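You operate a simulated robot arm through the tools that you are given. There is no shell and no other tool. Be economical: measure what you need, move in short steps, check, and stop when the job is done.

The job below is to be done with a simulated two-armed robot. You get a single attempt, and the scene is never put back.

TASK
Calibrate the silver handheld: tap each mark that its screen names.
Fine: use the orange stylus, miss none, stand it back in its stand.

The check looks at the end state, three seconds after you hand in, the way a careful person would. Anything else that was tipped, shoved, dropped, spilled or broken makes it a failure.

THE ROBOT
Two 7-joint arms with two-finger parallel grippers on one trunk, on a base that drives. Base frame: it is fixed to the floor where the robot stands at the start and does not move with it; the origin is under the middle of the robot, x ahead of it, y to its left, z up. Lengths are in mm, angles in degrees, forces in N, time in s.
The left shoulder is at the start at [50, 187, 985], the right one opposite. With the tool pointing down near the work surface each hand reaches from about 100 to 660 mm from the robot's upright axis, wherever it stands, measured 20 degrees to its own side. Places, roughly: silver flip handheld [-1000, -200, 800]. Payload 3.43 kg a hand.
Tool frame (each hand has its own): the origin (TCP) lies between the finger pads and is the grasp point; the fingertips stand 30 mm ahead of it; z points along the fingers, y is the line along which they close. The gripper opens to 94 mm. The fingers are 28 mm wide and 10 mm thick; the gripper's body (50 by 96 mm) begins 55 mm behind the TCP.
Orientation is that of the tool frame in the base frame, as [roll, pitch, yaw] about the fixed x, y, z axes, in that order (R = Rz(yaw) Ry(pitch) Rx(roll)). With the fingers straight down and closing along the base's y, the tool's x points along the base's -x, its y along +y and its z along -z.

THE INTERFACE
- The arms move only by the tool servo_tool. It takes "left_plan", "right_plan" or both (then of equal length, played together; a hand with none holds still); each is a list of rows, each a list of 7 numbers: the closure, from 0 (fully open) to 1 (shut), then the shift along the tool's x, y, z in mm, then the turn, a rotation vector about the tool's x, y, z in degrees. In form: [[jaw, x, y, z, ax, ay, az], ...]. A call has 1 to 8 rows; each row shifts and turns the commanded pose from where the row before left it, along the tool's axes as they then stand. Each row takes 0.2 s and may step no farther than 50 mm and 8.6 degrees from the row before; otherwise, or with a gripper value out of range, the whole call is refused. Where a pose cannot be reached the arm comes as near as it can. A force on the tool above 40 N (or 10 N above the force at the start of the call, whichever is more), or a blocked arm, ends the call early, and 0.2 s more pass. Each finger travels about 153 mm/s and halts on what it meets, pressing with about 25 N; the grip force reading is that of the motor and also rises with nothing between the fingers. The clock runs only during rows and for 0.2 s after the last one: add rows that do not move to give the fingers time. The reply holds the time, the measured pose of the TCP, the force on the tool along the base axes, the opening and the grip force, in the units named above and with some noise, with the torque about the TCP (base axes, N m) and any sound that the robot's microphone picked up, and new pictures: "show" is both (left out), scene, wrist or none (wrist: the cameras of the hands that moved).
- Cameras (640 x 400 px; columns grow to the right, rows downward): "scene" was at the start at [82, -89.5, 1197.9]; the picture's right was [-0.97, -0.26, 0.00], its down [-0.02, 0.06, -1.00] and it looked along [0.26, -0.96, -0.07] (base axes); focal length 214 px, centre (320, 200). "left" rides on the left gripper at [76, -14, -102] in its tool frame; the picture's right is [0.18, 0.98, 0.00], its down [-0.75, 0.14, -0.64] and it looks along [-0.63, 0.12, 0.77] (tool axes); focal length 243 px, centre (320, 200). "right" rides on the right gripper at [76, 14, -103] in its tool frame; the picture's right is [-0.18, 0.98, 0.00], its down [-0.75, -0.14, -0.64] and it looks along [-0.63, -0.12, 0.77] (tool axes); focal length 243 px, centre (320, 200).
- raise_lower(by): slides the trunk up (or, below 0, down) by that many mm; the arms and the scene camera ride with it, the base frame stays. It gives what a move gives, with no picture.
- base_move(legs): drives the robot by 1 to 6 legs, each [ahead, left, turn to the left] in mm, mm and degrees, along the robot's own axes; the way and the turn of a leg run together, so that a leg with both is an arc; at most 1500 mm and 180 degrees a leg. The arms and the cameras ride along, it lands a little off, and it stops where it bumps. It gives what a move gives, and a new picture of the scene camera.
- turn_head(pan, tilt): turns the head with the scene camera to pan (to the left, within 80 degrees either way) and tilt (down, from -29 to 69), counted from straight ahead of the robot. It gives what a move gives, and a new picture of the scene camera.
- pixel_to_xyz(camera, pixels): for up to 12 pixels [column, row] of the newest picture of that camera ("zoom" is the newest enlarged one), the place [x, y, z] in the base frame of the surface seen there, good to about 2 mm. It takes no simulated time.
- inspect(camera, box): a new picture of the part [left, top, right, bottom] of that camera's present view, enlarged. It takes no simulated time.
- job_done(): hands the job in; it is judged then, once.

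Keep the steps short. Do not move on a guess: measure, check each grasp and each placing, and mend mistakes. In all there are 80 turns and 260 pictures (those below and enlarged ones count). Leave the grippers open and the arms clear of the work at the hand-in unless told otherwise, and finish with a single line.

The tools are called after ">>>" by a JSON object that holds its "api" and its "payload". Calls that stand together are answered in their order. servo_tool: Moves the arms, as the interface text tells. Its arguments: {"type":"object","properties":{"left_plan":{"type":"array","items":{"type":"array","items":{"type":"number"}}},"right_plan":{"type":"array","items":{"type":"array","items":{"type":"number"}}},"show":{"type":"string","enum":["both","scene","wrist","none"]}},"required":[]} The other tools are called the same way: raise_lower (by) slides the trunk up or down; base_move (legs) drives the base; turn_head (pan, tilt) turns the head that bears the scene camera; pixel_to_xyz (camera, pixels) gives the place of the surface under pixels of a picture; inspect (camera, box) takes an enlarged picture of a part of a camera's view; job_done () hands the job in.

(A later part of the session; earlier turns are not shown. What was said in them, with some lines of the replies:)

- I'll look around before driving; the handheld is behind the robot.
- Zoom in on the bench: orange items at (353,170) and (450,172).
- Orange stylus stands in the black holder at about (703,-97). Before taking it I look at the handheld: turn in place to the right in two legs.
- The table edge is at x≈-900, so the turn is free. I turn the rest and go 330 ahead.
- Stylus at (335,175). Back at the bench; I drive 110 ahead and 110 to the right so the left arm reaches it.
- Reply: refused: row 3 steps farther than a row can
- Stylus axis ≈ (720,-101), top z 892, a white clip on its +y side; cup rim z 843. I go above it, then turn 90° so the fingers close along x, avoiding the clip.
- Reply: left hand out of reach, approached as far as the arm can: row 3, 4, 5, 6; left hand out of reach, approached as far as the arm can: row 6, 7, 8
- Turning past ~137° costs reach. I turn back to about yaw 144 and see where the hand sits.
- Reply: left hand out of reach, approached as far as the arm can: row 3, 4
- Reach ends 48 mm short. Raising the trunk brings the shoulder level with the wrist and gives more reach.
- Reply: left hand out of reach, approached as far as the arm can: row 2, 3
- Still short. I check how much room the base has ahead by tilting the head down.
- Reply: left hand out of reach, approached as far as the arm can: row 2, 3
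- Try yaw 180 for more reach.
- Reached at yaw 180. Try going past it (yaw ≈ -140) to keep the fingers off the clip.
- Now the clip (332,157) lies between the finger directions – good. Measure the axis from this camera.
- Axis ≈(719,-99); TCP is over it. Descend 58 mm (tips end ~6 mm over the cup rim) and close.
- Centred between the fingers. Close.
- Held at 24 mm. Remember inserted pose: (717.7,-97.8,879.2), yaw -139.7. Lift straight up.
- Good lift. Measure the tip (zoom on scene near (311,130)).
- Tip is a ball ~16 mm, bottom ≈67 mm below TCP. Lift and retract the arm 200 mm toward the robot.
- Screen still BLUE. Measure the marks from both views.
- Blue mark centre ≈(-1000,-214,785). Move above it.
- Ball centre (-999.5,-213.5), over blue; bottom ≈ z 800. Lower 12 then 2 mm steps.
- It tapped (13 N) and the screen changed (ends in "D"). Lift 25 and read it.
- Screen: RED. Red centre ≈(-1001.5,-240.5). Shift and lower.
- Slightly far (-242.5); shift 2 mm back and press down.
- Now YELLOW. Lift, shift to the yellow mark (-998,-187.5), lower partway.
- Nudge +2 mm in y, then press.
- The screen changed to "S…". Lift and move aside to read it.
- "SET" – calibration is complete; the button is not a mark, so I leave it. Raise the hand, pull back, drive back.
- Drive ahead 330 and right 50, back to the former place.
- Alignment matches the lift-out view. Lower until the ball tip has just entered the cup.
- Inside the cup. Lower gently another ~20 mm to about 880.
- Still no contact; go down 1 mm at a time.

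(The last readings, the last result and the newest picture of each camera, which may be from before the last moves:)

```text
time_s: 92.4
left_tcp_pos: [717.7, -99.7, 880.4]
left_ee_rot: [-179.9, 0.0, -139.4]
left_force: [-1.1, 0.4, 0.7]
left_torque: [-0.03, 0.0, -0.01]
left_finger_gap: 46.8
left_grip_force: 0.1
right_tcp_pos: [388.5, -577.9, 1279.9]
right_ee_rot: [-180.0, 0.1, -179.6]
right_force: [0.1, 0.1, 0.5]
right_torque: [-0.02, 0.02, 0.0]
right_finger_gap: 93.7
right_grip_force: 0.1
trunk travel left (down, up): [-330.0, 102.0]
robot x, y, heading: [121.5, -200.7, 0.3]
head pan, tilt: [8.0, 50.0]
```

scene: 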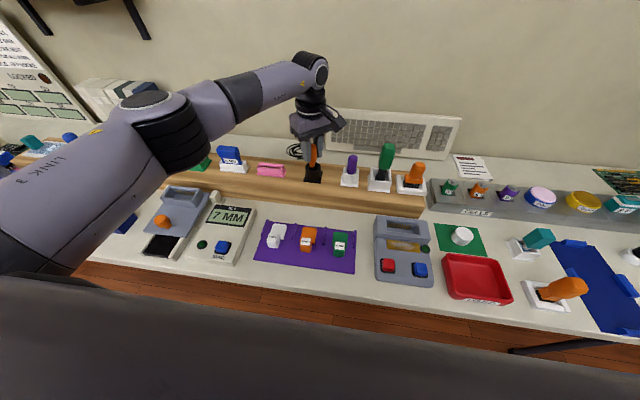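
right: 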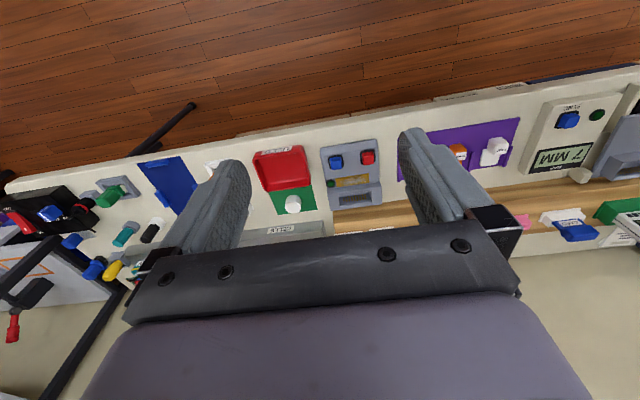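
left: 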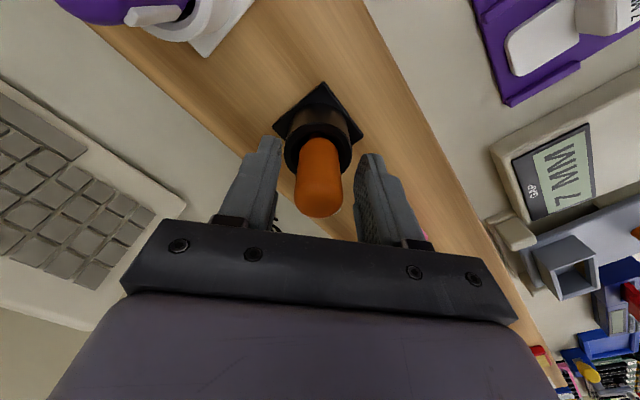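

The stylus stands free. Rise straight up, pull the arm back, and open fully.

>>> {"api": "servo_tool", "payload": {"left_plan": [[0.5, 0, 0, -30, 0, 0, 0], [0.5, 0, 0, -45, 0, 0, 0], [0.5, 0, 0, -45, 0, 0, 0], [0.3, 0, 0, -30, 0, 0, 0], [0, 30, 26, 0, 0, 0, 0], [0, 30, 26, 0, 0, 0, 0], [0, 30, 26, 0, 0, 0, 0], [0, 30, 26, 0, 0, 0, 0]]}}

>>> {"api": "inspect", "payload": {"camera": "scene", "box": [250, 125, 450, 225]}}

```text
time_s: 94.2
left_tcp_pos: [556.9, -93.7, 1033.0]
left_ee_rot: [-179.9, 0.0, -139.4]
left_force: [0.0, -0.2, 0.7]
left_torque: [-0.01, -0.05, -0.01]
left_finger_gap: 94.1
left_grip_force: 0.2
right_tcp_pos: [388.9, -579.0, 1279.0]
right_ee_rot: [180.0, 0.1, -179.6]
right_force: [0.0, -0.3, -0.7]
right_torque: [-0.01, 0.01, 0.01]
right_finger_gap: 94.0
right_grip_force: 0.1
trunk travel left (down, up): [-330.0, 102.0]
robot x, y, heading: [117.8, -199.4, 0.3]
head pan, tilt: [8.0, 50.0]
```

scene: 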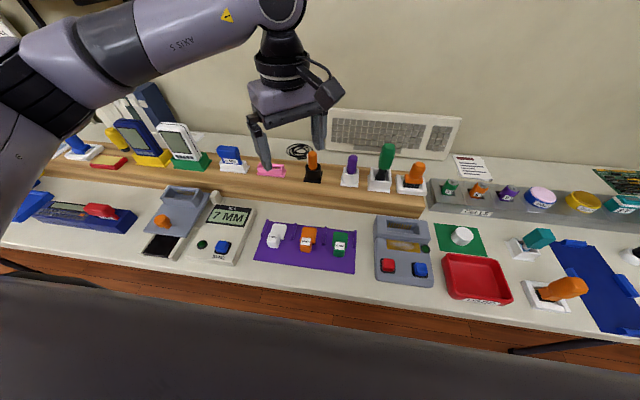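
left: 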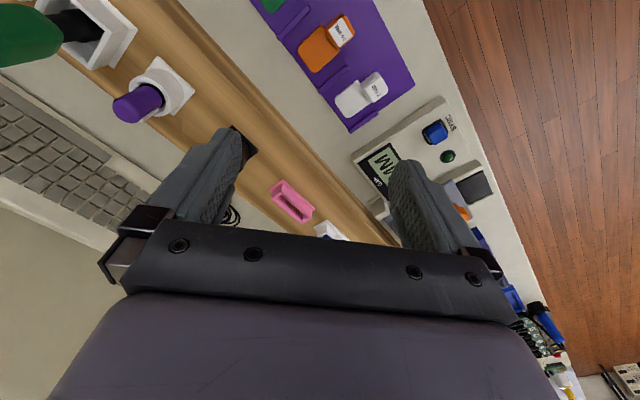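

```text
3.20 times, centred on (350, 175) of scene
```

zoom: 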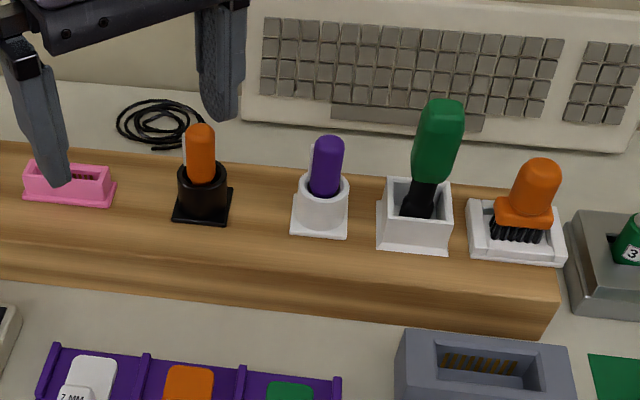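

The stylus is upright in its stand, the screen read SET, and both arms are clear with grippers open. Handing in.

>>> {"api": "job_done", "payload": {}}

```text
The job is handed in.
```

I tapped blue, red and yellow with the orange stylus as the handheld's screen named them, it then read SET, and the stylus is back upright in its stand.
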